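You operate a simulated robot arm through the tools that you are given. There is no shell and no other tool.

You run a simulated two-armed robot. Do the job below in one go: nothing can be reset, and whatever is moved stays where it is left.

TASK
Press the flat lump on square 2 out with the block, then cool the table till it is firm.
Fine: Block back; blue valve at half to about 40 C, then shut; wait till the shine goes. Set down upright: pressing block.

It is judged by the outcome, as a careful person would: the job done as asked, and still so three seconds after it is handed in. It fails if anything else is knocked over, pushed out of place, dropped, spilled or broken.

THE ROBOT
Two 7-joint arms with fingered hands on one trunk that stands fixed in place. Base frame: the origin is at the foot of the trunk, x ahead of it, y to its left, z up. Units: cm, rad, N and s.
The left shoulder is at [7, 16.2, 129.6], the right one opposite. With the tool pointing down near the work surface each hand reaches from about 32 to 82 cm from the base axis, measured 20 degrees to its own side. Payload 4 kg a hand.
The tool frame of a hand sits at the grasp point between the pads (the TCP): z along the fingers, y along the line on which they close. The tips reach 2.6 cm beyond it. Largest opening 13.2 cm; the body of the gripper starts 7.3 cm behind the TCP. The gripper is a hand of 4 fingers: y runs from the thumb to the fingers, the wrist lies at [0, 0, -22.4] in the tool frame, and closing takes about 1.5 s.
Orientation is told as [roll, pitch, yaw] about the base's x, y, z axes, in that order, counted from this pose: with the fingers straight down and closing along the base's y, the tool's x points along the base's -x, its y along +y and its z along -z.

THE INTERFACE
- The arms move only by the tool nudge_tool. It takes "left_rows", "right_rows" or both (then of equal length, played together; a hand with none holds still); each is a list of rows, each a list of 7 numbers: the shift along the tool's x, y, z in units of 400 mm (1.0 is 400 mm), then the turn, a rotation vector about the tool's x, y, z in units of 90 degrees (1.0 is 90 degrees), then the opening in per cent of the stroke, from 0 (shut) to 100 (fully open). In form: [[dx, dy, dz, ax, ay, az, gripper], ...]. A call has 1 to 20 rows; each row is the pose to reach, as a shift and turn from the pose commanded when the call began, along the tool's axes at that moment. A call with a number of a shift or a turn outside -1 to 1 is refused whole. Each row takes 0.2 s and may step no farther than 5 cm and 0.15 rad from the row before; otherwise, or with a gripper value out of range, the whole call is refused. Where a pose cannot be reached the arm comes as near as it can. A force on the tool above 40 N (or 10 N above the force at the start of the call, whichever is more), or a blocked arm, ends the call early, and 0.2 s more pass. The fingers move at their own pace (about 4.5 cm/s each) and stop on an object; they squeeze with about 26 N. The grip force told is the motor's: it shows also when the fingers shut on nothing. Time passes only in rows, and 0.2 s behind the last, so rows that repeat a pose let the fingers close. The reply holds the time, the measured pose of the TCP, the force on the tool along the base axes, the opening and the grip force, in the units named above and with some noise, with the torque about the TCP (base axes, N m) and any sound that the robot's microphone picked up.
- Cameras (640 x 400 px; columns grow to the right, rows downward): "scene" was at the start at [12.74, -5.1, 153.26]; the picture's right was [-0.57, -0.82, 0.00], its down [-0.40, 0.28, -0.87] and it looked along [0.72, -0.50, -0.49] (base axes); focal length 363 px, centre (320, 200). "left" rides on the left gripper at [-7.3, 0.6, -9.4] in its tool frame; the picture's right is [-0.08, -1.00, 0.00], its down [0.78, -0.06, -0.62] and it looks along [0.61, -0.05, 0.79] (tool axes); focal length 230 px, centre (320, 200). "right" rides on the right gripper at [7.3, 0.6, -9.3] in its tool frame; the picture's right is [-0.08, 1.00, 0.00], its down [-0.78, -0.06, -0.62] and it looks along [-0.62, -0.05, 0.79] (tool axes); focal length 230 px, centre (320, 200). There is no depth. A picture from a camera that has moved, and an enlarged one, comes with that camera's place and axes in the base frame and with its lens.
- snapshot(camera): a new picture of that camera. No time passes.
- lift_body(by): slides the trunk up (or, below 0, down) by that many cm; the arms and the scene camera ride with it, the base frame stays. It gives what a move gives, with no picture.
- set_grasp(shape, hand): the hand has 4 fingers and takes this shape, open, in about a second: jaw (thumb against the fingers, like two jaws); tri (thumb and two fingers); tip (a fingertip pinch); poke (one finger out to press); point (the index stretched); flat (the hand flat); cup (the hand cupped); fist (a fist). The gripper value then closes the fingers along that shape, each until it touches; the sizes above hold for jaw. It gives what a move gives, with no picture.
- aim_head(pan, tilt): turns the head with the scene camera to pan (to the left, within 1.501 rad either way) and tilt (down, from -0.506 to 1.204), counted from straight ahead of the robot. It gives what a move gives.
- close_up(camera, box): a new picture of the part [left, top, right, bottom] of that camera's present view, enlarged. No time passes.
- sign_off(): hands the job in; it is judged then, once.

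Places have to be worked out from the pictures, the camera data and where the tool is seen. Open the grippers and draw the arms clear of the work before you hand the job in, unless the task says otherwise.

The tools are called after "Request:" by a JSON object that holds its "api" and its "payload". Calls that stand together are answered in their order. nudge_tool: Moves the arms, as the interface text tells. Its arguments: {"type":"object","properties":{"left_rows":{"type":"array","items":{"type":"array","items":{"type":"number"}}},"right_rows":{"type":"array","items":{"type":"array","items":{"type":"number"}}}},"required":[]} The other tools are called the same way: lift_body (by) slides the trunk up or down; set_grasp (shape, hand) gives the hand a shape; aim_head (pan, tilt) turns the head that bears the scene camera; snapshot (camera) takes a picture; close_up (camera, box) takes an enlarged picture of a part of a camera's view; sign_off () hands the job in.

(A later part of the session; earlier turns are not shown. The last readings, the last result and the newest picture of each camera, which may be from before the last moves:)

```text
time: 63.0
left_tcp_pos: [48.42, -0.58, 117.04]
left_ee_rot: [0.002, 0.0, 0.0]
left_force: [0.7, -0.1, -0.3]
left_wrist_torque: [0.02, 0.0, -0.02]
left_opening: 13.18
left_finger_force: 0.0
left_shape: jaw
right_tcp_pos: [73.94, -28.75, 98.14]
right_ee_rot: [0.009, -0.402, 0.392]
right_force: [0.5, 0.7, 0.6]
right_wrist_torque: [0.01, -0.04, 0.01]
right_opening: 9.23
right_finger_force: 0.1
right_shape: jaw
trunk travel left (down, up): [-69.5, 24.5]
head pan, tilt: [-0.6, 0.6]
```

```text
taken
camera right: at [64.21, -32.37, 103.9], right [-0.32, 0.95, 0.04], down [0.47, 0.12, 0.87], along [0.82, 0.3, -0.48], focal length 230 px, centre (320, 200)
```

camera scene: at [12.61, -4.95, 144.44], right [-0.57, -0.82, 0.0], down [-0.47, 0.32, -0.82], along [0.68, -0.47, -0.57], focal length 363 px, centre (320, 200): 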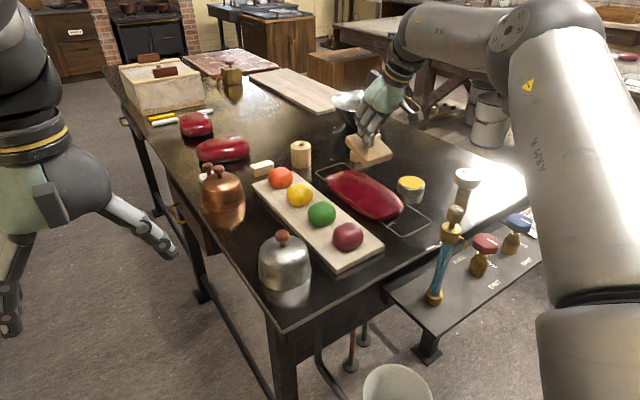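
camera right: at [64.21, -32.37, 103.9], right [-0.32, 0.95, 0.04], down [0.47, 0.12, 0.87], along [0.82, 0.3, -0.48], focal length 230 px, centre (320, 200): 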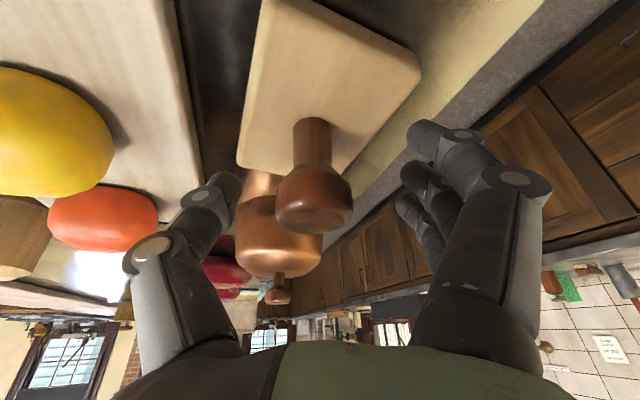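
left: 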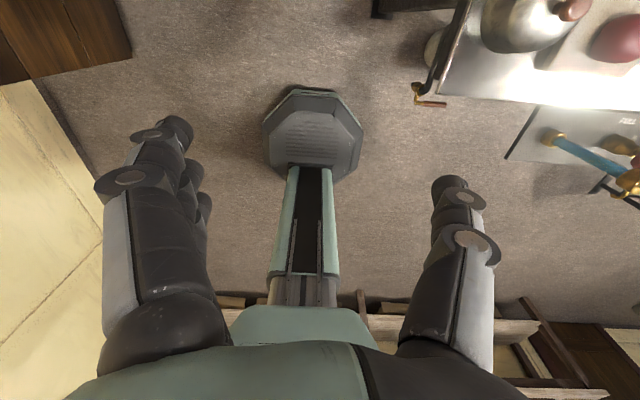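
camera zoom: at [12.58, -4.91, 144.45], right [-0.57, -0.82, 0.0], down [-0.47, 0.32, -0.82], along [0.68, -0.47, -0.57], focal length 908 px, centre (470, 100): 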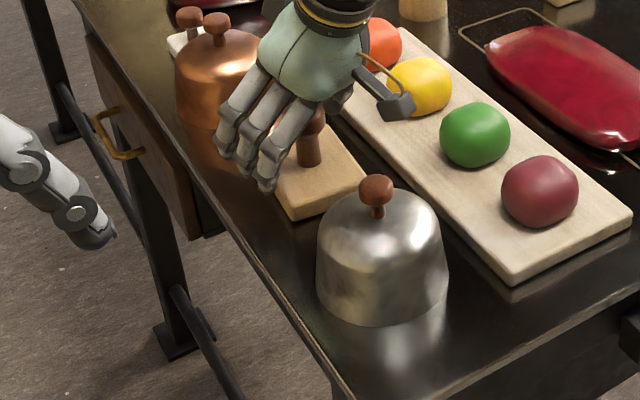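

The block stands upright where it was. I raise the hand straight up, then draw it back toward the body while taking out the lean.

Request:
{"api": "nudge_tool", "payload": {"right_rows": [[-0.034, 0, -0.0805, 0, 0, 0, 70], [-0.068, 0, -0.161, 0, 0, 0, 70], [-0.102, 0, -0.2415, 0, 0, 0, 70], [-0.136, 0, -0.322, 0, 0, 0, 70], [-0.048, -0.004, -0.395, 0, 0, 0, 70], [0.04, -0.008, -0.469, 0, 0.05, 0, 70], [0.129, -0.012, -0.542, 0, 0.1, 0, 70], [0.217, -0.016, -0.615, 0, 0.15, 0, 70], [0.305, -0.02, -0.689, 0, 0.2, 0, 70], [0.394, -0.023, -0.762, 0, 0.2546, 0, 70], [0.394, -0.023, -0.762, 0, 0.2546, 0, 70]]}}

Request:
{"api": "snapshot", "payload": {"camera": "scene"}}

```text
time: 65.4
left_tcp_pos: [48.45, -0.69, 116.97]
left_ee_rot: [0.0, -0.001, 0.001]
left_force: [0.1, -0.3, -0.1]
left_wrist_torque: [0.01, 0.0, -0.01]
left_opening: 13.2
left_finger_force: 0.1
left_shape: jaw
right_tcp_pos: [50.25, -40.27, 119.7]
right_ee_rot: [0.01, -0.002, 0.396]
right_force: [0.3, -0.6, 0.2]
right_wrist_torque: [-0.01, 0.01, 0.0]
right_opening: 9.17
right_finger_force: 0.1
right_shape: jaw
right hand out of reach, approached as far as the arm can: row 4
trunk travel left (down, up): [-69.5, 24.5]
head pan, tilt: [-0.6, 0.6]
```

```text
taken
camera scene: at [12.63, -4.95, 144.44], right [-0.57, -0.82, 0.0], down [-0.47, 0.32, -0.82], along [0.68, -0.47, -0.57], focal length 363 px, centre (320, 200)
```

scene: 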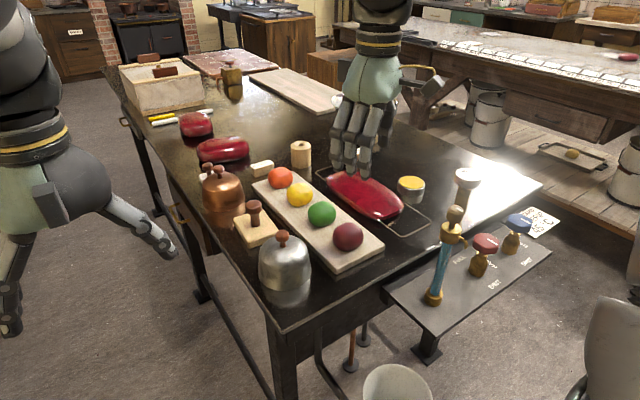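

Block upright, slab fine. Now I bring the right hand toward the blue valve, staying at z≈118.

Request:
{"api": "nudge_tool", "payload": {"right_rows": [[0.082, -0.066, 0.004, 0, 0, 0, 70], [0.164, -0.133, 0.008, 0, 0, 0, 70], [0.246, -0.199, 0.012, 0, 0, 0, 70], [0.328, -0.266, 0.016, 0, 0, 0, 70], [0.41, -0.332, 0.02, 0, 0, 0, 70], [0.492, -0.399, 0.022, 0, 0, 0, 70], [0.574, -0.465, 0.025, 0, 0, 0, 70], [0.574, -0.465, 0.025, 0, 0, 0, 70]]}}

Request:
{"api": "snapshot", "payload": {"camera": "right"}}

Request:
{"api": "snapshot", "payload": {"camera": "scene"}}

```text
time: 67.2
left_tcp_pos: [48.44, -0.63, 117.11]
left_ee_rot: [0.0, 0.001, 0.0]
left_force: [0.3, 0.2, -0.5]
left_wrist_torque: [-0.04, 0.0, 0.0]
left_opening: 13.18
left_finger_force: 0.1
left_shape: jaw
right_tcp_pos: [35.85, -66.23, 118.58]
right_ee_rot: [0.006, -0.001, 0.396]
right_force: [-0.3, -0.3, -1.0]
right_wrist_torque: [-0.01, -0.04, -0.03]
right_opening: 9.2
right_finger_force: 0.1
right_shape: jaw
trunk travel left (down, up): [-69.5, 24.5]
head pan, tilt: [-0.6, 0.6]
```

```text
taken
camera right: at [29.01, -68.63, 127.88], right [-0.31, 0.95, 0.01], down [0.75, 0.24, 0.62], along [0.58, 0.2, -0.79], focal length 230 px, centre (320, 200)
```

right: 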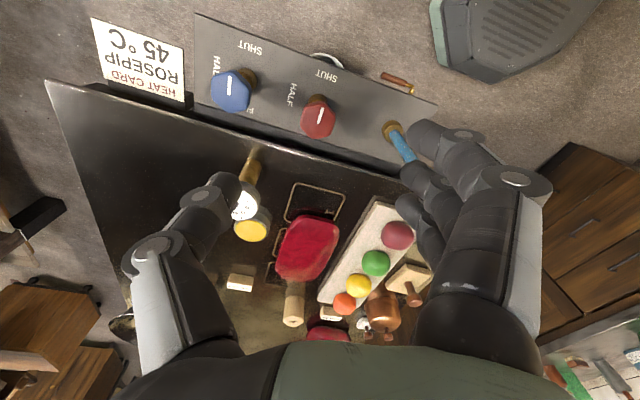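

```text
taken
camera scene: at [12.61, -4.85, 144.45], right [-0.57, -0.82, 0.0], down [-0.47, 0.32, -0.82], along [0.68, -0.47, -0.57], focal length 363 px, centre (320, 200)
```

scene: 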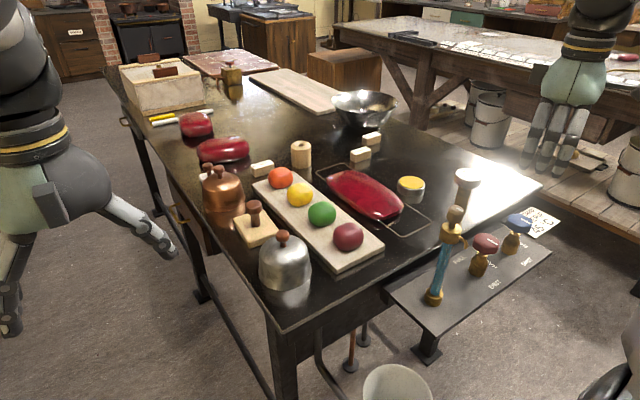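

Blue knob triangulates to about (39.4, −76.9) with its top near z 95–96; the red valve is 12 cm to its left and the gauge stands at about (50.5, −72). I move above the blue knob at z≈108.

Request:
{"api": "nudge_tool", "payload": {"right_rows": [[0.0035, -0.047, 0.044, 0, 0, 0, 70], [0.007, -0.094, 0.088, 0, 0, 0, 70], [0.0105, -0.14, 0.132, 0, 0, 0, 70], [0.014, -0.187, 0.177, 0, 0, 0, 70], [0.0175, -0.234, 0.221, 0, 0, 0, 70], [0.021, -0.281, 0.265, 0, 0, 0, 70], [0.021, -0.281, 0.265, 0, 0, 0, 70]]}}

Request:
{"api": "snapshot", "payload": {"camera": "right"}}

Request:
{"api": "close_up", "payload": {"camera": "scene", "box": [430, 120, 640, 300]}}

```text
time: 68.8
left_tcp_pos: [48.36, -0.69, 117.04]
left_ee_rot: [0.003, -0.001, 0.002]
left_force: [-0.4, -0.5, -0.8]
left_wrist_torque: [0.01, -0.04, 0.01]
left_opening: 13.2
left_finger_force: 0.0
left_shape: jaw
right_tcp_pos: [39.48, -76.55, 108.12]
right_ee_rot: [0.006, -0.004, 0.397]
right_force: [0.7, 0.5, -0.1]
right_wrist_torque: [0.01, 0.03, -0.02]
right_opening: 9.22
right_finger_force: 0.1
right_shape: jaw
trunk travel left (down, up): [-69.5, 24.5]
head pan, tilt: [-0.6, 0.6]
```

```text
taken
camera right: at [32.71, -79.07, 117.49], right [-0.31, 0.95, 0.01], down [0.75, 0.24, 0.62], along [0.59, 0.2, -0.79], focal length 230 px, centre (320, 200)
```

right: 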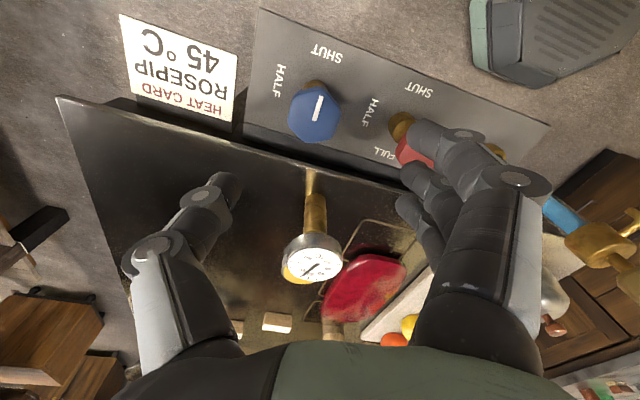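

```text
2.22 times, centred on (535, 210) of scene
camera zoom: at [12.53, -4.88, 144.45], right [-0.57, -0.82, 0.0], down [-0.47, 0.32, -0.83], along [0.68, -0.47, -0.56], focal length 807 px, centre (-158, 178)
```

zoom: 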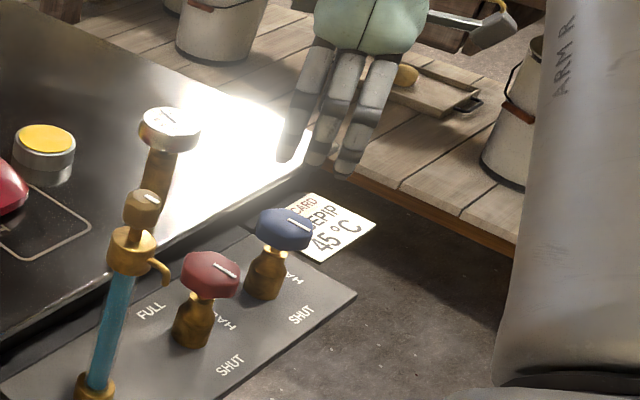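

The knob is at about (39.5, −77.2), 5 cm across, z 93–95.5. I rotate the hand clockwise to yaw −0.4 here to learn the yaw range, centring over the knob.

Request:
{"api": "nudge_tool", "payload": {"right_rows": [[0.002, -0.004, 0, 0, 0, 0.085, 70], [0.004, -0.008, 0, 0, 0, 0.17, 70], [0.006, -0.0145, 0, 0, 0, 0.255, 70], [0.006, -0.0145, 0, 0, 0, 0.34, 70], [0.006, -0.0145, 0, 0, 0, 0.425, 70], [0.006, -0.0145, 0, 0, 0, 0.51, 70], [0.006, -0.0145, 0, 0, 0, 0.51, 70]]}}

Request:
{"api": "snapshot", "payload": {"camera": "right"}}

```text
time: 70.4
left_tcp_pos: [48.42, -0.71, 117.18]
left_ee_rot: [-0.001, 0.0, 0.001]
left_force: [0.6, 0.9, 0.6]
left_wrist_torque: [0.01, 0.05, -0.03]
left_opening: 13.16
left_finger_force: 0.1
left_shape: jaw
right_tcp_pos: [39.45, -77.27, 108.08]
right_ee_rot: [0.007, 0.005, -0.406]
right_force: [0.6, -0.2, -0.4]
right_wrist_torque: [0.0, -0.04, -0.01]
right_opening: 9.21
right_finger_force: 0.1
right_shape: jaw
trunk travel left (down, up): [-69.5, 24.5]
head pan, tilt: [-0.6, 0.6]
```

```text
taken
camera right: at [33.24, -74.01, 117.51], right [0.47, 0.88, 0.01], down [0.7, -0.37, 0.61], along [0.54, -0.28, -0.79], focal length 230 px, centre (320, 200)
```

right: 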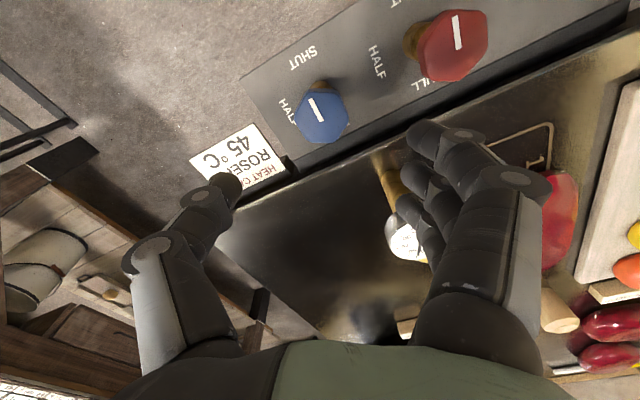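

Yaw −0.4 is fine. I test the other end, +90° from here (yaw ≈1.17), in the air.

Request:
{"api": "nudge_tool", "payload": {"right_rows": [[0, 0, 0, 0, 0, -0.091, 70], [0, 0, 0, 0, 0, -0.182, 70], [0, 0, 0, 0, 0, -0.273, 70], [0, 0, 0, 0, 0, -0.364, 70], [0, 0, 0, 0, 0, -0.455, 70], [0, 0, 0, 0, 0, -0.546, 70], [0, 0, 0, 0, 0, -0.637, 70], [0, 0, 0, 0, 0, -0.728, 70], [0, 0, 0, 0, 0, -0.819, 70], [0, 0, 0, 0, 0, -0.91, 70], [0, 0, 0, 0, 0, -1.0, 70], [0, 0, 0, 0, 0, -1.0, 70]]}}

Request:
{"api": "snapshot", "payload": {"camera": "right"}}

```text
time: 73.0
left_tcp_pos: [48.51, -0.65, 117.03]
left_ee_rot: [0.0, 0.0, 0.001]
left_force: [-0.4, -0.3, 0.2]
left_wrist_torque: [0.0, 0.0, 0.03]
left_opening: 13.16
left_finger_force: 0.1
left_shape: jaw
right_tcp_pos: [39.38, -77.28, 108.13]
right_ee_rot: [0.007, -0.007, 1.168]
right_force: [-0.1, -0.5, 0.4]
right_wrist_torque: [-0.03, 0.02, 0.02]
right_opening: 9.2
right_finger_force: 0.0
right_shape: jaw
trunk travel left (down, up): [-69.5, 24.5]
head pan, tilt: [-0.6, 0.6]
```

```text
taken
camera right: at [36.33, -83.93, 117.44], right [-0.89, 0.46, 0.0], down [0.36, 0.69, 0.62], along [0.28, 0.55, -0.78], focal length 230 px, centre (320, 200)
```

right: 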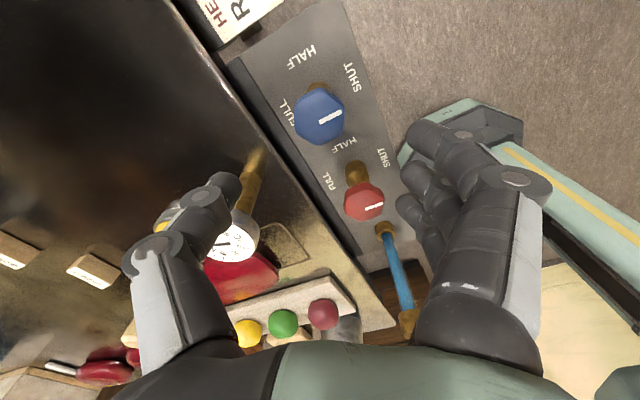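

The whole 90° is reachable. I turn back to yaw −0.4 and descend to the knob at z≈95.3.

Request:
{"api": "nudge_tool", "payload": {"right_rows": [[0, 0, 0, 0, 0, 0.091, 70], [0, 0, 0, 0, 0, 0.182, 70], [0, 0, 0, 0, 0, 0.273, 70], [0, 0, 0, 0, 0, 0.364, 70], [0, 0, 0, 0, 0, 0.455, 70], [0, 0, 0, 0, 0, 0.546, 70], [0, 0, 0, 0, 0, 0.637, 70], [0, 0, 0, 0, 0, 0.728, 70], [0, 0, 0, 0, 0, 0.819, 70], [0, 0, 0, 0, 0, 0.91, 70], [0, 0, 0, 0, 0, 1.0, 70], [0, 0, 0.08, 0, 0, 1.0, 70], [0, 0, 0.16, 0, 0, 1.0, 70], [0, 0, 0.21, 0, 0, 1.0, 70], [0, 0, 0.21, 0, 0, 1.0, 70]]}}

Request:
{"api": "snapshot", "payload": {"camera": "right"}}

Request:
{"api": "close_up", "payload": {"camera": "scene", "box": [440, 120, 600, 280]}}

```text
time: 76.2
left_tcp_pos: [48.38, -0.63, 117.06]
left_ee_rot: [-0.001, -0.001, 0.0]
left_force: [0.4, 0.1, -0.4]
left_wrist_torque: [0.0, -0.02, -0.06]
left_opening: 13.18
left_finger_force: 0.0
left_shape: jaw
right_tcp_pos: [39.82, -77.0, 99.97]
right_ee_rot: [0.007, 0.004, -0.405]
right_force: [0.3, 0.0, -0.3]
right_wrist_torque: [0.02, -0.02, 0.0]
right_opening: 9.19
right_finger_force: 0.1
right_shape: jaw
trunk travel left (down, up): [-69.5, 24.5]
head pan, tilt: [-0.6, 0.6]
```

```text
taken
camera right: at [33.47, -73.85, 109.29], right [0.46, 0.89, 0.01], down [0.7, -0.37, 0.61], along [0.55, -0.28, -0.79], focal length 230 px, centre (320, 200)
```

right: 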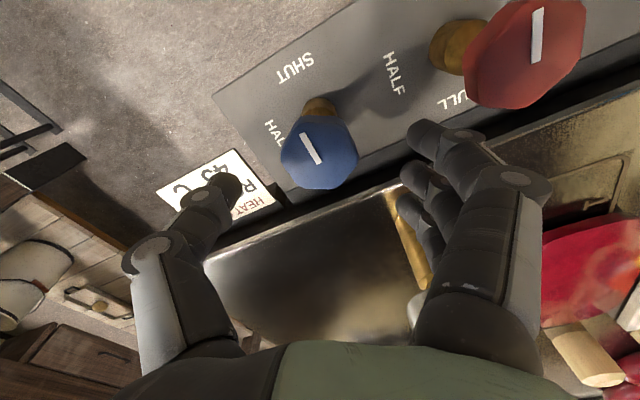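

```text
2.50 times, centred on (520, 200) of scene
camera zoom: at [12.57, -4.9, 144.45], right [-0.57, -0.82, 0.0], down [-0.47, 0.32, -0.83], along [0.68, -0.47, -0.56], focal length 908 px, centre (-180, 200)
```

zoom: 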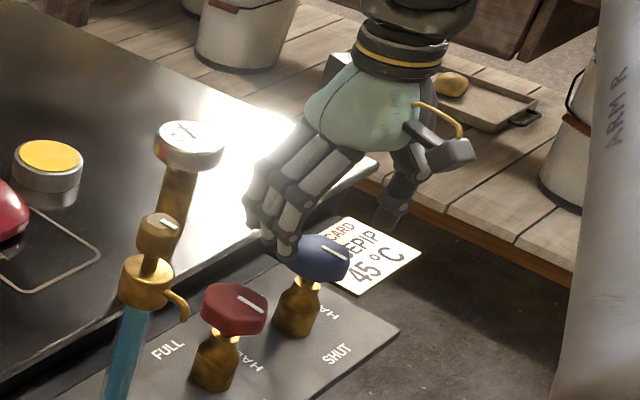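

Still centred on the knob (its top at z≈96). I go down the last 4.7 cm.

Request:
{"api": "nudge_tool", "payload": {"right_rows": [[0.001, -0.001, 0.04, 0, 0, 0, 70], [0.001, -0.001, 0.08, 0, 0, 0, 70], [0.001, -0.001, 0.1175, 0, 0, 0, 70], [0.001, -0.001, 0.1175, 0, 0, 0, 70]]}}

Request:
{"api": "snapshot", "payload": {"camera": "right"}}

Request:
{"api": "close_up", "payload": {"camera": "scene", "box": [440, 140, 600, 280]}}

```text
time: 77.2
left_tcp_pos: [48.35, -0.68, 117.12]
left_ee_rot: [-0.001, 0.0, 0.001]
left_force: [0.6, 0.2, 0.1]
left_wrist_torque: [-0.03, 0.02, -0.01]
left_opening: 13.17
left_finger_force: 0.0
left_shape: jaw
right_tcp_pos: [39.47, -76.93, 95.1]
right_ee_rot: [0.008, 0.004, -0.404]
right_force: [0.3, 0.1, 0.7]
right_wrist_torque: [0.02, -0.03, 0.0]
right_opening: 9.22
right_finger_force: 0.0
right_shape: jaw
trunk travel left (down, up): [-69.5, 24.5]
head pan, tilt: [-0.6, 0.6]
```

```text
taken
camera right: at [33.13, -73.84, 104.53], right [0.46, 0.89, 0.01], down [0.7, -0.37, 0.61], along [0.55, -0.28, -0.79], focal length 230 px, centre (320, 200)
```

right: 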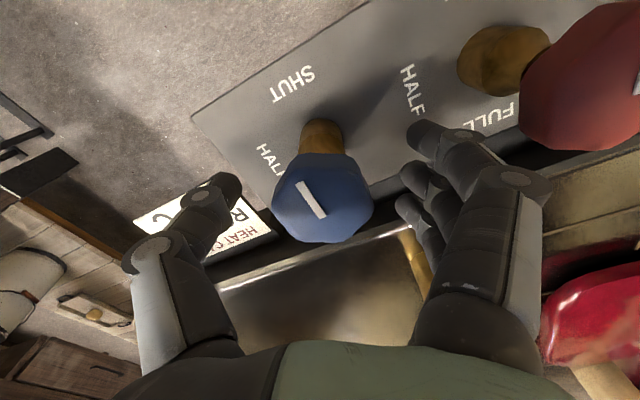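

```text
2.86 times, centred on (520, 210) of scene
camera zoom: at [12.57, -4.91, 144.45], right [-0.57, -0.82, 0.0], down [-0.47, 0.32, -0.82], along [0.68, -0.47, -0.57], focal length 1038 px, centre (-251, 171)
```

zoom: 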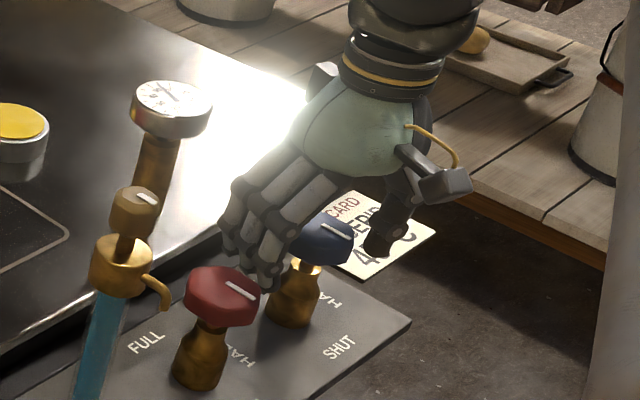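

The knob is between thumb and fingers. I close on it.

Request:
{"api": "nudge_tool", "payload": {"right_rows": [[0, 0, 0, 0, 0, 0, 55], [0, 0, 0, 0, 0, 0, 40], [0, 0, 0, 0, 0, 0, 30], [0, 0, 0, 0, 0, 0, 20], [0, 0, 0, 0, 0, 0, 10], [0, 0, 0, 0, 0, 0, 0], [0, 0, 0, 0, 0, 0, 0], [0, 0, 0, 0, 0, 0, 0]]}}

Request:
{"api": "snapshot", "payload": {"camera": "right"}}

```text
time: 79.0
left_tcp_pos: [48.55, -0.97, 117.07]
left_ee_rot: [0.002, -0.001, 0.0]
left_force: [0.1, 0.5, -0.7]
left_wrist_torque: [0.01, -0.01, -0.01]
left_opening: 13.18
left_finger_force: 0.1
left_shape: jaw
right_tcp_pos: [39.45, -77.06, 94.98]
right_ee_rot: [0.009, 0.008, -0.405]
right_force: [-0.9, -0.1, -8.6]
right_wrist_torque: [-0.04, -0.05, 0.0]
right_opening: 2.47
right_finger_force: 26.1
right_shape: jaw
trunk travel left (down, up): [-69.5, 24.5]
head pan, tilt: [-0.6, 0.6]
```

```text
taken
camera right: at [33.11, -73.93, 104.39], right [0.46, 0.89, 0.01], down [0.7, -0.37, 0.61], along [0.54, -0.28, -0.79], focal length 230 px, centre (320, 200)
```

right: 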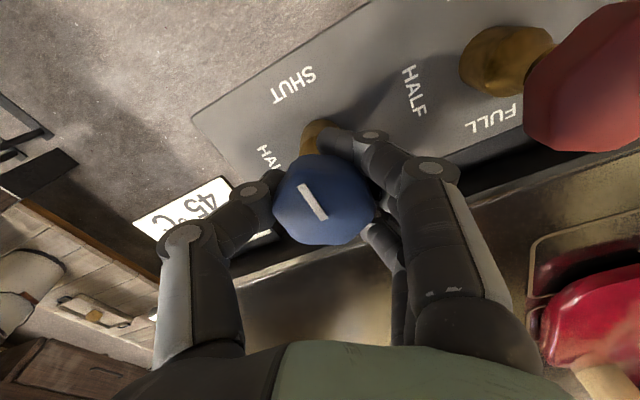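

Gripped. I turn the knob 90° counter-clockwise (seen from above) toward HALF.

Request:
{"api": "nudge_tool", "payload": {"right_rows": [[0, 0, 0, 0, 0, -0.05, 0], [0, 0, 0, 0, 0, -0.13, 0], [0, 0, 0, 0, 0, -0.21, 0], [0, 0, 0, 0, 0, -0.29, 0], [0, 0, 0, 0, 0, -0.37, 0], [0, 0, 0, 0, 0, -0.45, 0], [0, 0, 0, 0, 0, -0.53, 0], [0, 0, 0, 0, 0, -0.61, 0], [0, 0, 0, 0, 0, -0.69, 0], [0, 0, 0, 0, 0, -0.77, 0], [0, 0, 0, 0, 0, -0.85, 0], [0, 0, 0, 0, 0, -0.93, 0], [0, 0, 0, 0, 0, -1.0, 0], [0, 0, 0, 0, 0, -1.0, 0]]}}

Request:
{"api": "snapshot", "payload": {"camera": "right"}}

Request:
{"api": "close_up", "payload": {"camera": "scene", "box": [440, 140, 600, 280]}}

Request:
{"api": "close_up", "payload": {"camera": "scene", "box": [440, 160, 490, 195]}}

```text
time: 82.0
left_tcp_pos: [48.63, -0.79, 117.05]
left_ee_rot: [0.001, 0.003, 0.001]
left_force: [-0.2, 0.4, 0.2]
left_wrist_torque: [-0.02, -0.01, 0.0]
left_opening: 13.18
left_finger_force: 0.1
left_shape: jaw
right_tcp_pos: [39.75, -77.27, 94.91]
right_ee_rot: [0.004, -0.01, 1.169]
right_force: [10.4, -2.6, -10.1]
right_wrist_torque: [0.01, -0.17, 0.01]
right_opening: 2.4
right_finger_force: 25.6
right_shape: jaw
trunk travel left (down, up): [-69.5, 24.5]
head pan, tilt: [-0.6, 0.6]
```

```text
taken
camera right: at [36.51, -83.98, 104.22], right [-0.89, 0.46, 0.01], down [0.36, 0.69, 0.62], along [0.28, 0.56, -0.78], focal length 230 px, centre (320, 200)
```

right: 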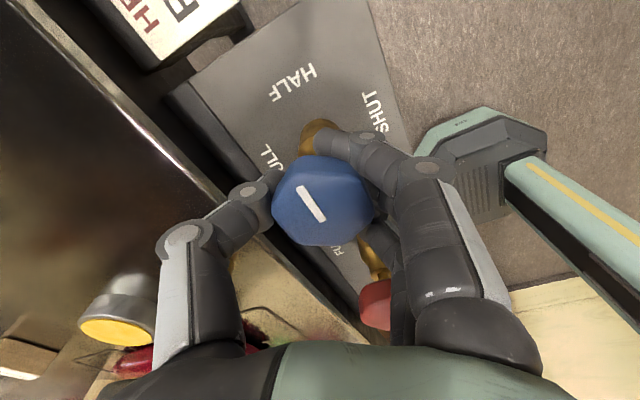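

```text
2.86 times, centred on (520, 210) of scene
camera zoom: at [12.88, -5.14, 144.41], right [-0.56, -0.83, 0.0], down [-0.47, 0.32, -0.82], along [0.68, -0.46, -0.57], focal length 1038 px, centre (-251, 171)
```

zoom: 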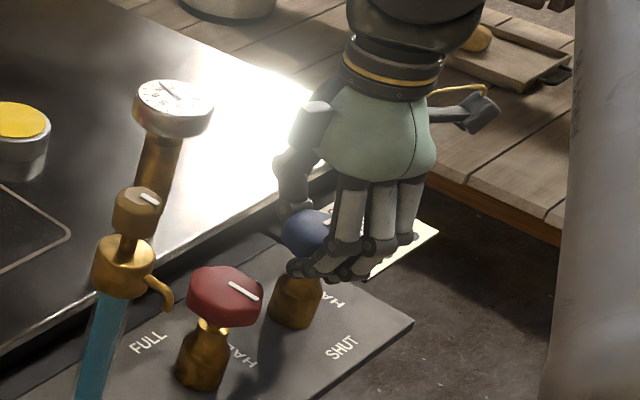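

```text
11.43 times, centred on (465, 178) of scene
camera zoom: at [12.88, -5.14, 144.41], right [-0.56, -0.83, 0.0], down [-0.47, 0.32, -0.82], along [0.68, -0.46, -0.57], focal length 4151 px, centre (-1337, 457)
```

zoom: 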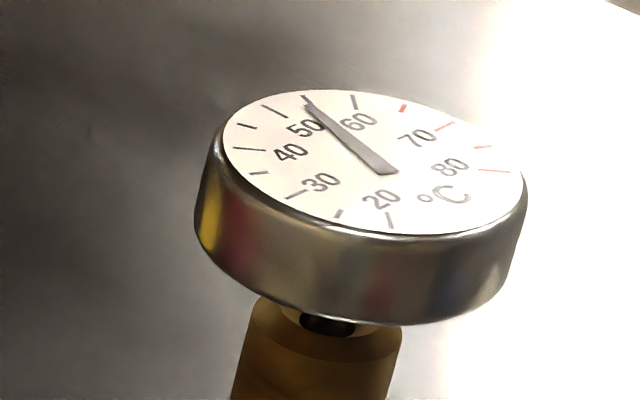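

The mark turned with the hand and now points to HALF; the needle is starting to fall. I hold here and wait, watching the gauge.

Request:
{"api": "nudge_tool", "payload": {"right_rows": [[0, 0, 0, 0, 0, 0, 0], [0, 0, 0, 0, 0, 0, 0], [0, 0, 0, 0, 0, 0, 0], [0, 0, 0, 0, 0, 0, 0], [0, 0, 0, 0, 0, 0, 0], [0, 0, 0, 0, 0, 0, 0], [0, 0, 0, 0, 0, 0, 0], [0, 0, 0, 0, 0, 0, 0], [0, 0, 0, 0, 0, 0, 0], [0, 0, 0, 0, 0, 0, 0], [0, 0, 0, 0, 0, 0, 0], [0, 0, 0, 0, 0, 0, 0], [0, 0, 0, 0, 0, 0, 0], [0, 0, 0, 0, 0, 0, 0], [0, 0, 0, 0, 0, 0, 0]]}}

Request:
{"api": "close_up", "payload": {"camera": "scene", "box": [440, 160, 490, 195]}}

```text
time: 85.2
left_tcp_pos: [48.74, -0.76, 116.87]
left_ee_rot: [0.002, 0.002, -0.001]
left_force: [-0.8, -0.1, 0.9]
left_wrist_torque: [0.04, -0.02, 0.02]
left_opening: 13.17
left_finger_force: 0.1
left_shape: jaw
right_tcp_pos: [39.67, -77.15, 94.87]
right_ee_rot: [0.007, -0.008, 1.166]
right_force: [13.1, 0.5, -9.1]
right_wrist_torque: [0.01, -0.21, 0.0]
right_opening: 2.43
right_finger_force: 26.4
right_shape: jaw
trunk travel left (down, up): [-69.5, 24.5]
head pan, tilt: [-0.6, 0.6]
```

```text
11.43 times, centred on (465, 178) of scene
camera zoom: at [12.92, -5.08, 144.41], right [-0.56, -0.83, 0.0], down [-0.47, 0.32, -0.82], along [0.68, -0.47, -0.57], focal length 4151 px, centre (-1337, 457)
```

zoom: 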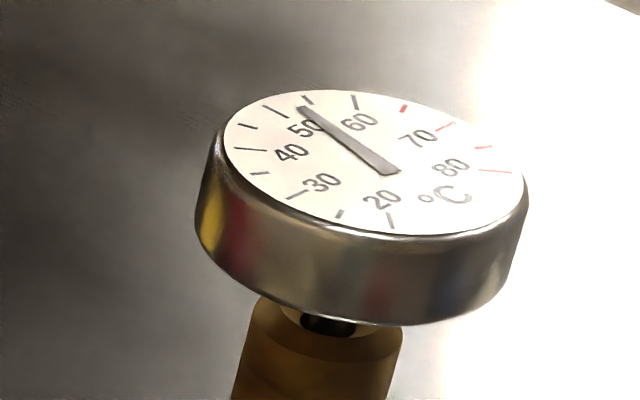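

About 53.5 °C, falling roughly 0.3–0.4 °C/s. I keep holding and watch.

Request:
{"api": "nudge_tool", "payload": {"right_rows": [[0, 0, 0, 0, 0, 0, 0], [0, 0, 0, 0, 0, 0, 0], [0, 0, 0, 0, 0, 0, 0], [0, 0, 0, 0, 0, 0, 0], [0, 0, 0, 0, 0, 0, 0], [0, 0, 0, 0, 0, 0, 0], [0, 0, 0, 0, 0, 0, 0], [0, 0, 0, 0, 0, 0, 0], [0, 0, 0, 0, 0, 0, 0], [0, 0, 0, 0, 0, 0, 0], [0, 0, 0, 0, 0, 0, 0], [0, 0, 0, 0, 0, 0, 0], [0, 0, 0, 0, 0, 0, 0], [0, 0, 0, 0, 0, 0, 0], [0, 0, 0, 0, 0, 0, 0], [0, 0, 0, 0, 0, 0, 0], [0, 0, 0, 0, 0, 0, 0], [0, 0, 0, 0, 0, 0, 0], [0, 0, 0, 0, 0, 0, 0], [0, 0, 0, 0, 0, 0, 0]]}}

Request:
{"api": "nudge_tool", "payload": {"right_rows": [[0, 0, 0, 0, 0, 0, 0], [0, 0, 0, 0, 0, 0, 0], [0, 0, 0, 0, 0, 0, 0], [0, 0, 0, 0, 0, 0, 0], [0, 0, 0, 0, 0, 0, 0], [0, 0, 0, 0, 0, 0, 0], [0, 0, 0, 0, 0, 0, 0], [0, 0, 0, 0, 0, 0, 0], [0, 0, 0, 0, 0, 0, 0], [0, 0, 0, 0, 0, 0, 0], [0, 0, 0, 0, 0, 0, 0], [0, 0, 0, 0, 0, 0, 0], [0, 0, 0, 0, 0, 0, 0], [0, 0, 0, 0, 0, 0, 0], [0, 0, 0, 0, 0, 0, 0], [0, 0, 0, 0, 0, 0, 0], [0, 0, 0, 0, 0, 0, 0], [0, 0, 0, 0, 0, 0, 0], [0, 0, 0, 0, 0, 0, 0], [0, 0, 0, 0, 0, 0, 0]]}}

Request:
{"api": "close_up", "payload": {"camera": "scene", "box": [440, 160, 490, 195]}}

```text
time: 89.4
left_tcp_pos: [48.65, -0.84, 116.93]
left_ee_rot: [0.001, 0.005, 0.0]
left_force: [0.2, -0.3, -0.4]
left_wrist_torque: [-0.01, -0.02, 0.0]
left_opening: 13.17
left_finger_force: 0.1
left_shape: jaw
right_tcp_pos: [39.69, -77.38, 94.91]
right_ee_rot: [0.005, -0.008, 1.167]
right_force: [13.1, 0.3, -9.5]
right_wrist_torque: [0.03, -0.2, -0.01]
right_opening: 2.42
right_finger_force: 26.2
right_shape: jaw
trunk travel left (down, up): [-69.5, 24.5]
head pan, tilt: [-0.6, 0.6]
```

```text
time: 93.6
left_tcp_pos: [48.72, -0.87, 117.1]
left_ee_rot: [0.002, 0.003, 0.0]
left_force: [-1.1, 0.8, -0.8]
left_wrist_torque: [0.02, 0.07, 0.04]
left_opening: 13.18
left_finger_force: 0.1
left_shape: jaw
right_tcp_pos: [39.61, -77.34, 94.9]
right_ee_rot: [0.006, -0.007, 1.166]
right_force: [14.1, -0.2, -9.4]
right_wrist_torque: [0.05, -0.2, -0.05]
right_opening: 2.43
right_finger_force: 26.4
right_shape: jaw
trunk travel left (down, up): [-69.5, 24.5]
head pan, tilt: [-0.6, 0.6]
```

```text
11.43 times, centred on (465, 178) of scene
camera zoom: at [12.92, -5.08, 144.41], right [-0.56, -0.83, 0.0], down [-0.47, 0.32, -0.82], along [0.68, -0.47, -0.57], focal length 4151 px, centre (-1337, 457)
```

zoom: 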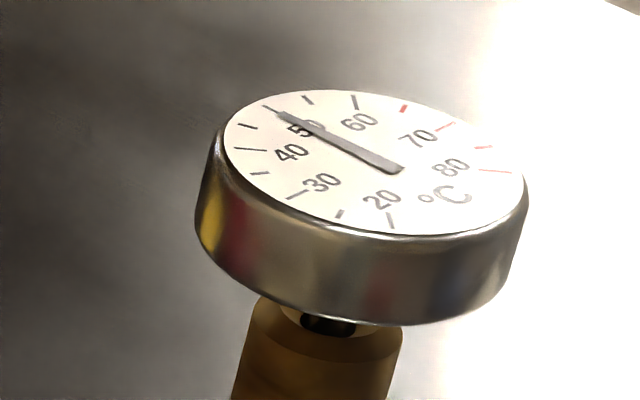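

About 50 °C at t=93.6, i.e. 0.38 °C/s. I hold for about 17 s more and read again.

Request:
{"api": "nudge_tool", "payload": {"right_rows": [[0, 0, 0, 0, 0, 0, 0], [0, 0, 0, 0, 0, 0, 0], [0, 0, 0, 0, 0, 0, 0], [0, 0, 0, 0, 0, 0, 0], [0, 0, 0, 0, 0, 0, 0], [0, 0, 0, 0, 0, 0, 0], [0, 0, 0, 0, 0, 0, 0], [0, 0, 0, 0, 0, 0, 0], [0, 0, 0, 0, 0, 0, 0], [0, 0, 0, 0, 0, 0, 0], [0, 0, 0, 0, 0, 0, 0], [0, 0, 0, 0, 0, 0, 0], [0, 0, 0, 0, 0, 0, 0], [0, 0, 0, 0, 0, 0, 0], [0, 0, 0, 0, 0, 0, 0], [0, 0, 0, 0, 0, 0, 0], [0, 0, 0, 0, 0, 0, 0], [0, 0, 0, 0, 0, 0, 0], [0, 0, 0, 0, 0, 0, 0], [0, 0, 0, 0, 0, 0, 0]]}}

Request:
{"api": "nudge_tool", "payload": {"right_rows": [[0, 0, 0, 0, 0, 0, 0], [0, 0, 0, 0, 0, 0, 0], [0, 0, 0, 0, 0, 0, 0], [0, 0, 0, 0, 0, 0, 0], [0, 0, 0, 0, 0, 0, 0], [0, 0, 0, 0, 0, 0, 0], [0, 0, 0, 0, 0, 0, 0], [0, 0, 0, 0, 0, 0, 0], [0, 0, 0, 0, 0, 0, 0], [0, 0, 0, 0, 0, 0, 0], [0, 0, 0, 0, 0, 0, 0], [0, 0, 0, 0, 0, 0, 0], [0, 0, 0, 0, 0, 0, 0], [0, 0, 0, 0, 0, 0, 0], [0, 0, 0, 0, 0, 0, 0], [0, 0, 0, 0, 0, 0, 0], [0, 0, 0, 0, 0, 0, 0], [0, 0, 0, 0, 0, 0, 0], [0, 0, 0, 0, 0, 0, 0], [0, 0, 0, 0, 0, 0, 0]]}}

Request:
{"api": "nudge_tool", "payload": {"right_rows": [[0, 0, 0, 0, 0, 0, 0], [0, 0, 0, 0, 0, 0, 0], [0, 0, 0, 0, 0, 0, 0], [0, 0, 0, 0, 0, 0, 0], [0, 0, 0, 0, 0, 0, 0], [0, 0, 0, 0, 0, 0, 0], [0, 0, 0, 0, 0, 0, 0], [0, 0, 0, 0, 0, 0, 0], [0, 0, 0, 0, 0, 0, 0], [0, 0, 0, 0, 0, 0, 0], [0, 0, 0, 0, 0, 0, 0], [0, 0, 0, 0, 0, 0, 0], [0, 0, 0, 0, 0, 0, 0], [0, 0, 0, 0, 0, 0, 0], [0, 0, 0, 0, 0, 0, 0], [0, 0, 0, 0, 0, 0, 0], [0, 0, 0, 0, 0, 0, 0], [0, 0, 0, 0, 0, 0, 0], [0, 0, 0, 0, 0, 0, 0], [0, 0, 0, 0, 0, 0, 0]]}}

Request:
{"api": "nudge_tool", "payload": {"right_rows": [[0, 0, 0, 0, 0, 0, 0], [0, 0, 0, 0, 0, 0, 0], [0, 0, 0, 0, 0, 0, 0], [0, 0, 0, 0, 0, 0, 0], [0, 0, 0, 0, 0, 0, 0], [0, 0, 0, 0, 0, 0, 0], [0, 0, 0, 0, 0, 0, 0], [0, 0, 0, 0, 0, 0, 0], [0, 0, 0, 0, 0, 0, 0], [0, 0, 0, 0, 0, 0, 0], [0, 0, 0, 0, 0, 0, 0], [0, 0, 0, 0, 0, 0, 0], [0, 0, 0, 0, 0, 0, 0], [0, 0, 0, 0, 0, 0, 0], [0, 0, 0, 0, 0, 0, 0], [0, 0, 0, 0, 0, 0, 0], [0, 0, 0, 0, 0, 0, 0], [0, 0, 0, 0, 0, 0, 0], [0, 0, 0, 0, 0, 0, 0], [0, 0, 0, 0, 0, 0, 0]]}}

Request:
{"api": "close_up", "payload": {"camera": "scene", "box": [440, 160, 490, 195]}}

Request:
{"api": "close_up", "payload": {"camera": "scene", "box": [300, 120, 440, 240]}}

```text
time: 97.8
left_tcp_pos: [48.55, -0.89, 117.02]
left_ee_rot: [0.001, 0.004, -0.001]
left_force: [-0.1, -0.1, 0.2]
left_wrist_torque: [0.02, 0.02, 0.0]
left_opening: 13.16
left_finger_force: 0.1
left_shape: jaw
right_tcp_pos: [39.65, -77.3, 94.79]
right_ee_rot: [0.008, -0.007, 1.166]
right_force: [14.8, 0.0, -10.5]
right_wrist_torque: [0.01, -0.21, -0.02]
right_opening: 2.41
right_finger_force: 25.9
right_shape: jaw
trunk travel left (down, up): [-69.5, 24.5]
head pan, tilt: [-0.6, 0.6]
```

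```text
time: 102.0
left_tcp_pos: [48.68, -0.76, 116.91]
left_ee_rot: [0.0, 0.004, 0.0]
left_force: [0.9, 0.1, 0.4]
left_wrist_torque: [-0.04, -0.02, 0.02]
left_opening: 13.18
left_finger_force: 0.1
left_shape: jaw
right_tcp_pos: [39.58, -77.28, 94.87]
right_ee_rot: [0.008, -0.009, 1.166]
right_force: [13.8, 0.3, -10.5]
right_wrist_torque: [0.05, -0.22, -0.02]
right_opening: 2.44
right_finger_force: 26.3
right_shape: jaw
trunk travel left (down, up): [-69.5, 24.5]
head pan, tilt: [-0.6, 0.6]
```

```text
time: 106.2
left_tcp_pos: [48.61, -0.81, 116.98]
left_ee_rot: [0.002, 0.004, 0.0]
left_force: [-0.2, -0.5, 0.5]
left_wrist_torque: [0.0, -0.01, -0.03]
left_opening: 13.17
left_finger_force: 0.1
left_shape: jaw
right_tcp_pos: [39.54, -77.27, 94.92]
right_ee_rot: [0.006, -0.008, 1.166]
right_force: [13.8, -0.1, -9.8]
right_wrist_torque: [0.05, -0.22, -0.02]
right_opening: 2.44
right_finger_force: 26.2
right_shape: jaw
trunk travel left (down, up): [-69.5, 24.5]
head pan, tilt: [-0.6, 0.6]
```

```text
time: 110.4
left_tcp_pos: [48.7, -0.93, 116.9]
left_ee_rot: [0.001, 0.003, 0.0]
left_force: [0.2, 0.4, 0.3]
left_wrist_torque: [0.02, 0.01, 0.0]
left_opening: 13.16
left_finger_force: 0.1
left_shape: jaw
right_tcp_pos: [39.72, -77.15, 94.88]
right_ee_rot: [0.007, -0.007, 1.165]
right_force: [13.3, 0.4, -10.8]
right_wrist_torque: [0.01, -0.22, -0.01]
right_opening: 2.46
right_finger_force: 26.1
right_shape: jaw
trunk travel left (down, up): [-69.5, 24.5]
head pan, tilt: [-0.6, 0.6]
```

```text
11.43 times, centred on (465, 178) of scene
camera zoom: at [12.92, -5.09, 144.41], right [-0.56, -0.83, 0.0], down [-0.47, 0.32, -0.82], along [0.68, -0.47, -0.57], focal length 4151 px, centre (-1337, 457)
```

zoom: 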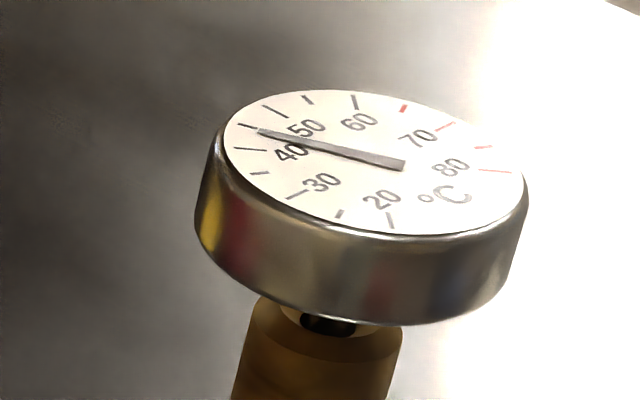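

```text
3.33 times, centred on (370, 180) of scene
camera zoom: at [12.92, -5.09, 144.41], right [-0.56, -0.83, 0.0], down [-0.47, 0.32, -0.82], along [0.68, -0.47, -0.57], focal length 1211 px, centre (153, 267)
```

zoom: 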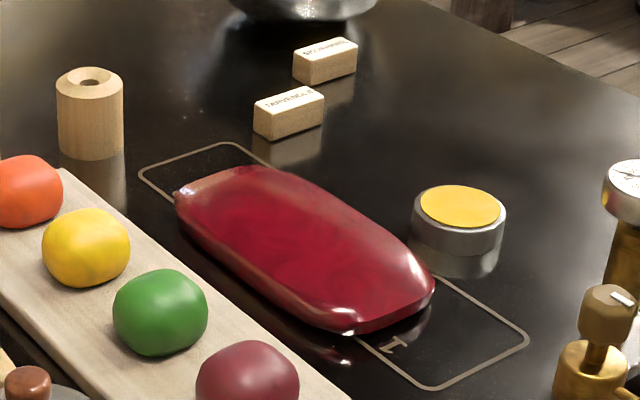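

About 44.5 °C. I hold about 8 s more.

Request:
{"api": "nudge_tool", "payload": {"right_rows": [[0, 0, 0, 0, 0, 0, 0], [0, 0, 0, 0, 0, 0, 0], [0, 0, 0, 0, 0, 0, 0], [0, 0, 0, 0, 0, 0, 0], [0, 0, 0, 0, 0, 0, 0], [0, 0, 0, 0, 0, 0, 0], [0, 0, 0, 0, 0, 0, 0], [0, 0, 0, 0, 0, 0, 0], [0, 0, 0, 0, 0, 0, 0], [0, 0, 0, 0, 0, 0, 0], [0, 0, 0, 0, 0, 0, 0], [0, 0, 0, 0, 0, 0, 0], [0, 0, 0, 0, 0, 0, 0], [0, 0, 0, 0, 0, 0, 0], [0, 0, 0, 0, 0, 0, 0], [0, 0, 0, 0, 0, 0, 0], [0, 0, 0, 0, 0, 0, 0], [0, 0, 0, 0, 0, 0, 0], [0, 0, 0, 0, 0, 0, 0], [0, 0, 0, 0, 0, 0, 0]]}}

Request:
{"api": "nudge_tool", "payload": {"right_rows": [[0, 0, 0, 0, 0, 0, 0], [0, 0, 0, 0, 0, 0, 0], [0, 0, 0, 0, 0, 0, 0], [0, 0, 0, 0, 0, 0, 0], [0, 0, 0, 0, 0, 0, 0], [0, 0, 0, 0, 0, 0, 0], [0, 0, 0, 0, 0, 0, 0], [0, 0, 0, 0, 0, 0, 0], [0, 0, 0, 0, 0, 0, 0], [0, 0, 0, 0, 0, 0, 0], [0, 0, 0, 0, 0, 0, 0], [0, 0, 0, 0, 0, 0, 0], [0, 0, 0, 0, 0, 0, 0], [0, 0, 0, 0, 0, 0, 0], [0, 0, 0, 0, 0, 0, 0], [0, 0, 0, 0, 0, 0, 0], [0, 0, 0, 0, 0, 0, 0], [0, 0, 0, 0, 0, 0, 0], [0, 0, 0, 0, 0, 0, 0], [0, 0, 0, 0, 0, 0, 0]]}}

Request:
{"api": "close_up", "payload": {"camera": "scene", "box": [440, 160, 490, 195]}}

```text
time: 114.6
left_tcp_pos: [48.66, -0.85, 117.02]
left_ee_rot: [-0.001, 0.003, 0.0]
left_force: [-0.2, 0.4, 0.3]
left_wrist_torque: [-0.02, 0.0, -0.01]
left_opening: 13.17
left_finger_force: 0.1
left_shape: jaw
right_tcp_pos: [39.57, -77.11, 94.91]
right_ee_rot: [0.008, -0.008, 1.166]
right_force: [13.6, 0.6, -9.6]
right_wrist_torque: [0.0, -0.21, -0.02]
right_opening: 2.43
right_finger_force: 25.7
right_shape: jaw
trunk travel left (down, up): [-69.5, 24.5]
head pan, tilt: [-0.6, 0.6]
```

```text
time: 118.8
left_tcp_pos: [48.71, -0.7, 117.04]
left_ee_rot: [0.001, 0.005, 0.0]
left_force: [-0.5, 0.6, -0.1]
left_wrist_torque: [-0.02, 0.0, -0.02]
left_opening: 13.2
left_finger_force: 0.1
left_shape: jaw
right_tcp_pos: [39.68, -77.26, 94.93]
right_ee_rot: [0.008, -0.007, 1.165]
right_force: [13.5, 0.0, -10.1]
right_wrist_torque: [0.01, -0.23, -0.03]
right_opening: 2.42
right_finger_force: 25.4
right_shape: jaw
trunk travel left (down, up): [-69.5, 24.5]
head pan, tilt: [-0.6, 0.6]
```

```text
11.43 times, centred on (465, 178) of scene
camera zoom: at [12.92, -5.09, 144.41], right [-0.56, -0.83, 0.0], down [-0.47, 0.32, -0.82], along [0.68, -0.47, -0.57], focal length 4151 px, centre (-1337, 457)
```

zoom: 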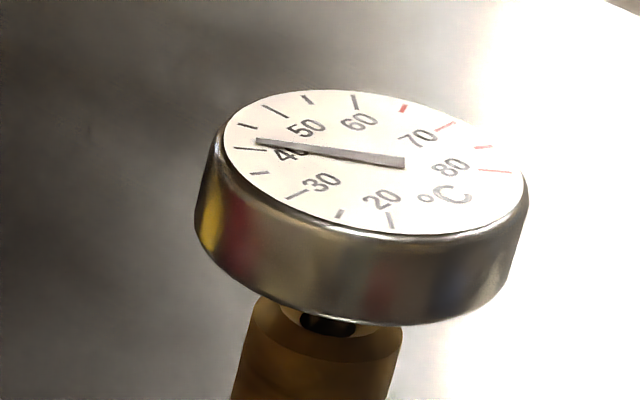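

About 42.3 °C, now falling ~0.26 °C/s. I hold 4–5 s more before shutting.

Request:
{"api": "nudge_tool", "payload": {"right_rows": [[0, 0, 0, 0, 0, 0, 0], [0, 0, 0, 0, 0, 0, 0], [0, 0, 0, 0, 0, 0, 0], [0, 0, 0, 0, 0, 0, 0], [0, 0, 0, 0, 0, 0, 0], [0, 0, 0, 0, 0, 0, 0], [0, 0, 0, 0, 0, 0, 0], [0, 0, 0, 0, 0, 0, 0], [0, 0, 0, 0, 0, 0, 0], [0, 0, 0, 0, 0, 0, 0], [0, 0, 0, 0, 0, 0, 0], [0, 0, 0, 0, 0, 0, 0], [0, 0, 0, 0, 0, 0, 0], [0, 0, 0, 0, 0, 0, 0], [0, 0, 0, 0, 0, 0, 0], [0, 0, 0, 0, 0, 0, 0], [0, 0, 0, 0, 0, 0, 0], [0, 0, 0, 0, 0, 0, 0], [0, 0, 0, 0, 0, 0, 0], [0, 0, 0, 0, 0, 0, 0]]}}

Request:
{"api": "close_up", "payload": {"camera": "scene", "box": [440, 160, 490, 195]}}

```text
time: 123.0
left_tcp_pos: [48.59, -0.89, 116.92]
left_ee_rot: [0.002, 0.003, 0.0]
left_force: [0.0, 0.0, -0.4]
left_wrist_torque: [-0.01, -0.05, -0.01]
left_opening: 13.18
left_finger_force: 0.0
left_shape: jaw
right_tcp_pos: [39.62, -77.24, 94.78]
right_ee_rot: [0.007, -0.008, 1.167]
right_force: [12.5, 0.1, -10.0]
right_wrist_torque: [0.04, -0.2, -0.04]
right_opening: 2.43
right_finger_force: 25.7
right_shape: jaw
trunk travel left (down, up): [-69.5, 24.5]
head pan, tilt: [-0.6, 0.6]
```

```text
11.43 times, centred on (465, 178) of scene
camera zoom: at [12.92, -5.09, 144.41], right [-0.56, -0.83, 0.0], down [-0.47, 0.32, -0.82], along [0.68, -0.47, -0.57], focal length 4151 px, centre (-1337, 457)
```

zoom: 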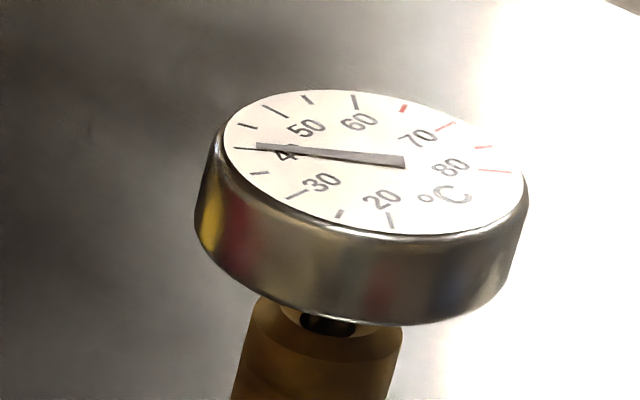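

About 41 °C and still falling slightly, so I shut the valve now by turning 90° clockwise.

Request:
{"api": "nudge_tool", "payload": {"right_rows": [[0, 0, 0, 0, 0, 0.05, 0], [0, 0, 0, 0, 0, 0.13, 0], [0, 0, 0, 0, 0, 0.21, 0], [0, 0, 0, 0, 0, 0.29, 0], [0, 0, 0, 0, 0, 0.37, 0], [0, 0, 0, 0, 0, 0.45, 0], [0, 0, 0, 0, 0, 0.53, 0], [0, 0, 0, 0, 0, 0.61, 0], [0, 0, 0, 0, 0, 0.69, 0], [0, 0, 0, 0, 0, 0.77, 0], [0, 0, 0, 0, 0, 0.85, 0], [0, 0, 0, 0, 0, 0.93, 0], [0, 0, 0, 0, 0, 1.0, 0], [0, 0, 0, 0, 0, 1.0, 0]]}}

Request:
{"api": "snapshot", "payload": {"camera": "right"}}

Request:
{"api": "close_up", "payload": {"camera": "scene", "box": [440, 160, 490, 195]}}

```text
time: 126.0
left_tcp_pos: [48.38, -0.82, 116.93]
left_ee_rot: [0.001, 0.0, 0.0]
left_force: [0.0, 0.4, -1.1]
left_wrist_torque: [0.0, 0.04, 0.0]
left_opening: 13.17
left_finger_force: 0.1
left_shape: jaw
right_tcp_pos: [39.41, -77.2, 94.84]
right_ee_rot: [0.009, 0.007, -0.408]
right_force: [-6.2, 5.9, -15.9]
right_wrist_torque: [-0.16, 0.01, 0.17]
right_opening: 2.31
right_finger_force: 26.6
right_shape: jaw
trunk travel left (down, up): [-69.5, 24.5]
head pan, tilt: [-0.6, 0.6]
```

```text
taken
camera right: at [33.07, -74.01, 104.27], right [0.47, 0.88, 0.01], down [0.7, -0.37, 0.61], along [0.54, -0.28, -0.79], focal length 230 px, centre (320, 200)
```

right: 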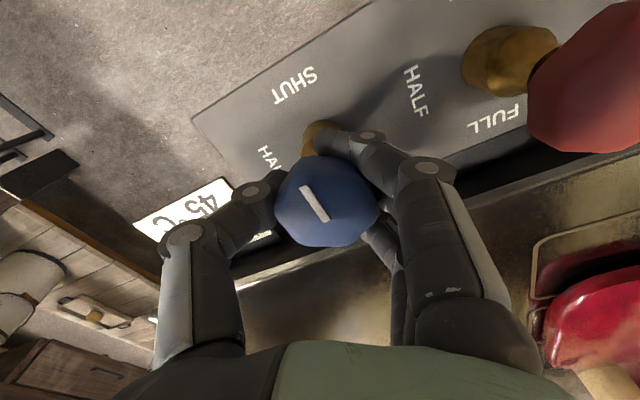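

```text
11.43 times, centred on (465, 178) of scene
camera zoom: at [12.58, -5.07, 144.43], right [-0.57, -0.82, 0.0], down [-0.47, 0.32, -0.82], along [0.68, -0.47, -0.57], focal length 4151 px, centre (-1337, 457)
```

zoom: 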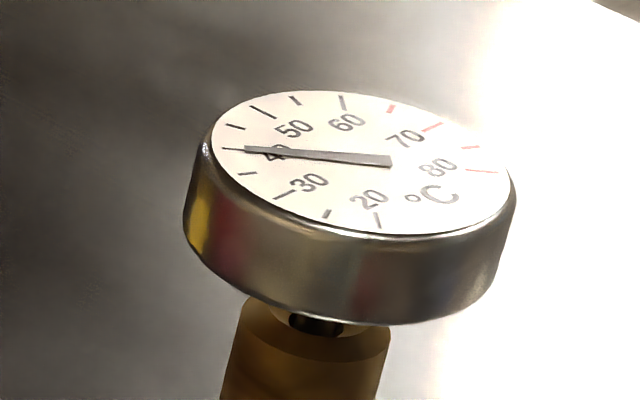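

Gauge ≈40.4 °C and the mark is back at SHUT with a bit of stop torque. I give a tiny extra clockwise turn to seat it, then open the hand.

Request:
{"api": "nudge_tool", "payload": {"right_rows": [[0, 0, 0, 0, 0, 0.03, 0], [0, 0, 0, 0, 0, 0.03, 0], [0, 0, 0, 0, 0, 0.0, 0], [0, 0, 0, 0, 0, 0.0, 20], [0, 0, 0, 0, 0, 0.0, 40], [0, 0, 0, 0, 0, 0.0, 70], [0, 0, 0, 0, 0, 0.0, 70], [0, 0, 0, 0, 0, 0.0, 70], [0, 0, 0, 0, 0, 0.0, 70], [0, 0, 0, 0, 0, 0.0, 70], [0, 0, 0, 0, 0, 0.0, 70]]}}

Request:
{"api": "snapshot", "payload": {"camera": "right"}}

```text
time: 128.4
left_tcp_pos: [48.47, -0.67, 117.08]
left_ee_rot: [0.0, 0.0, 0.002]
left_force: [0.7, 0.8, 0.2]
left_wrist_torque: [0.01, 0.01, -0.03]
left_opening: 13.17
left_finger_force: 0.0
left_shape: jaw
right_tcp_pos: [39.5, -77.2, 94.92]
right_ee_rot: [0.007, 0.002, -0.404]
right_force: [0.0, 1.0, 0.6]
right_wrist_torque: [-0.01, 0.01, -0.03]
right_opening: 9.21
right_finger_force: 0.0
right_shape: jaw
trunk travel left (down, up): [-69.5, 24.5]
head pan, tilt: [-0.6, 0.6]
```

```text
taken
camera right: at [33.15, -73.96, 104.34], right [0.46, 0.89, 0.01], down [0.7, -0.37, 0.61], along [0.55, -0.28, -0.79], focal length 230 px, centre (320, 200)
```

right: 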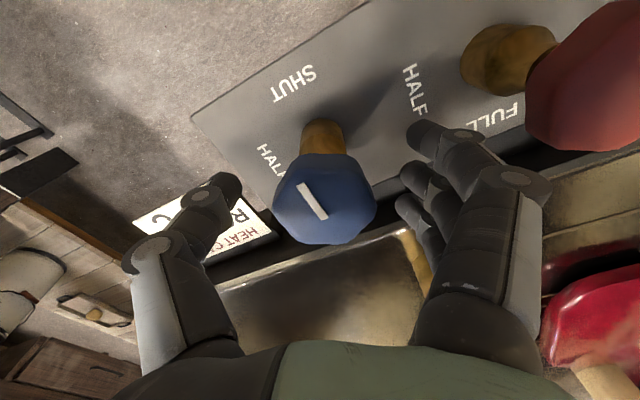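

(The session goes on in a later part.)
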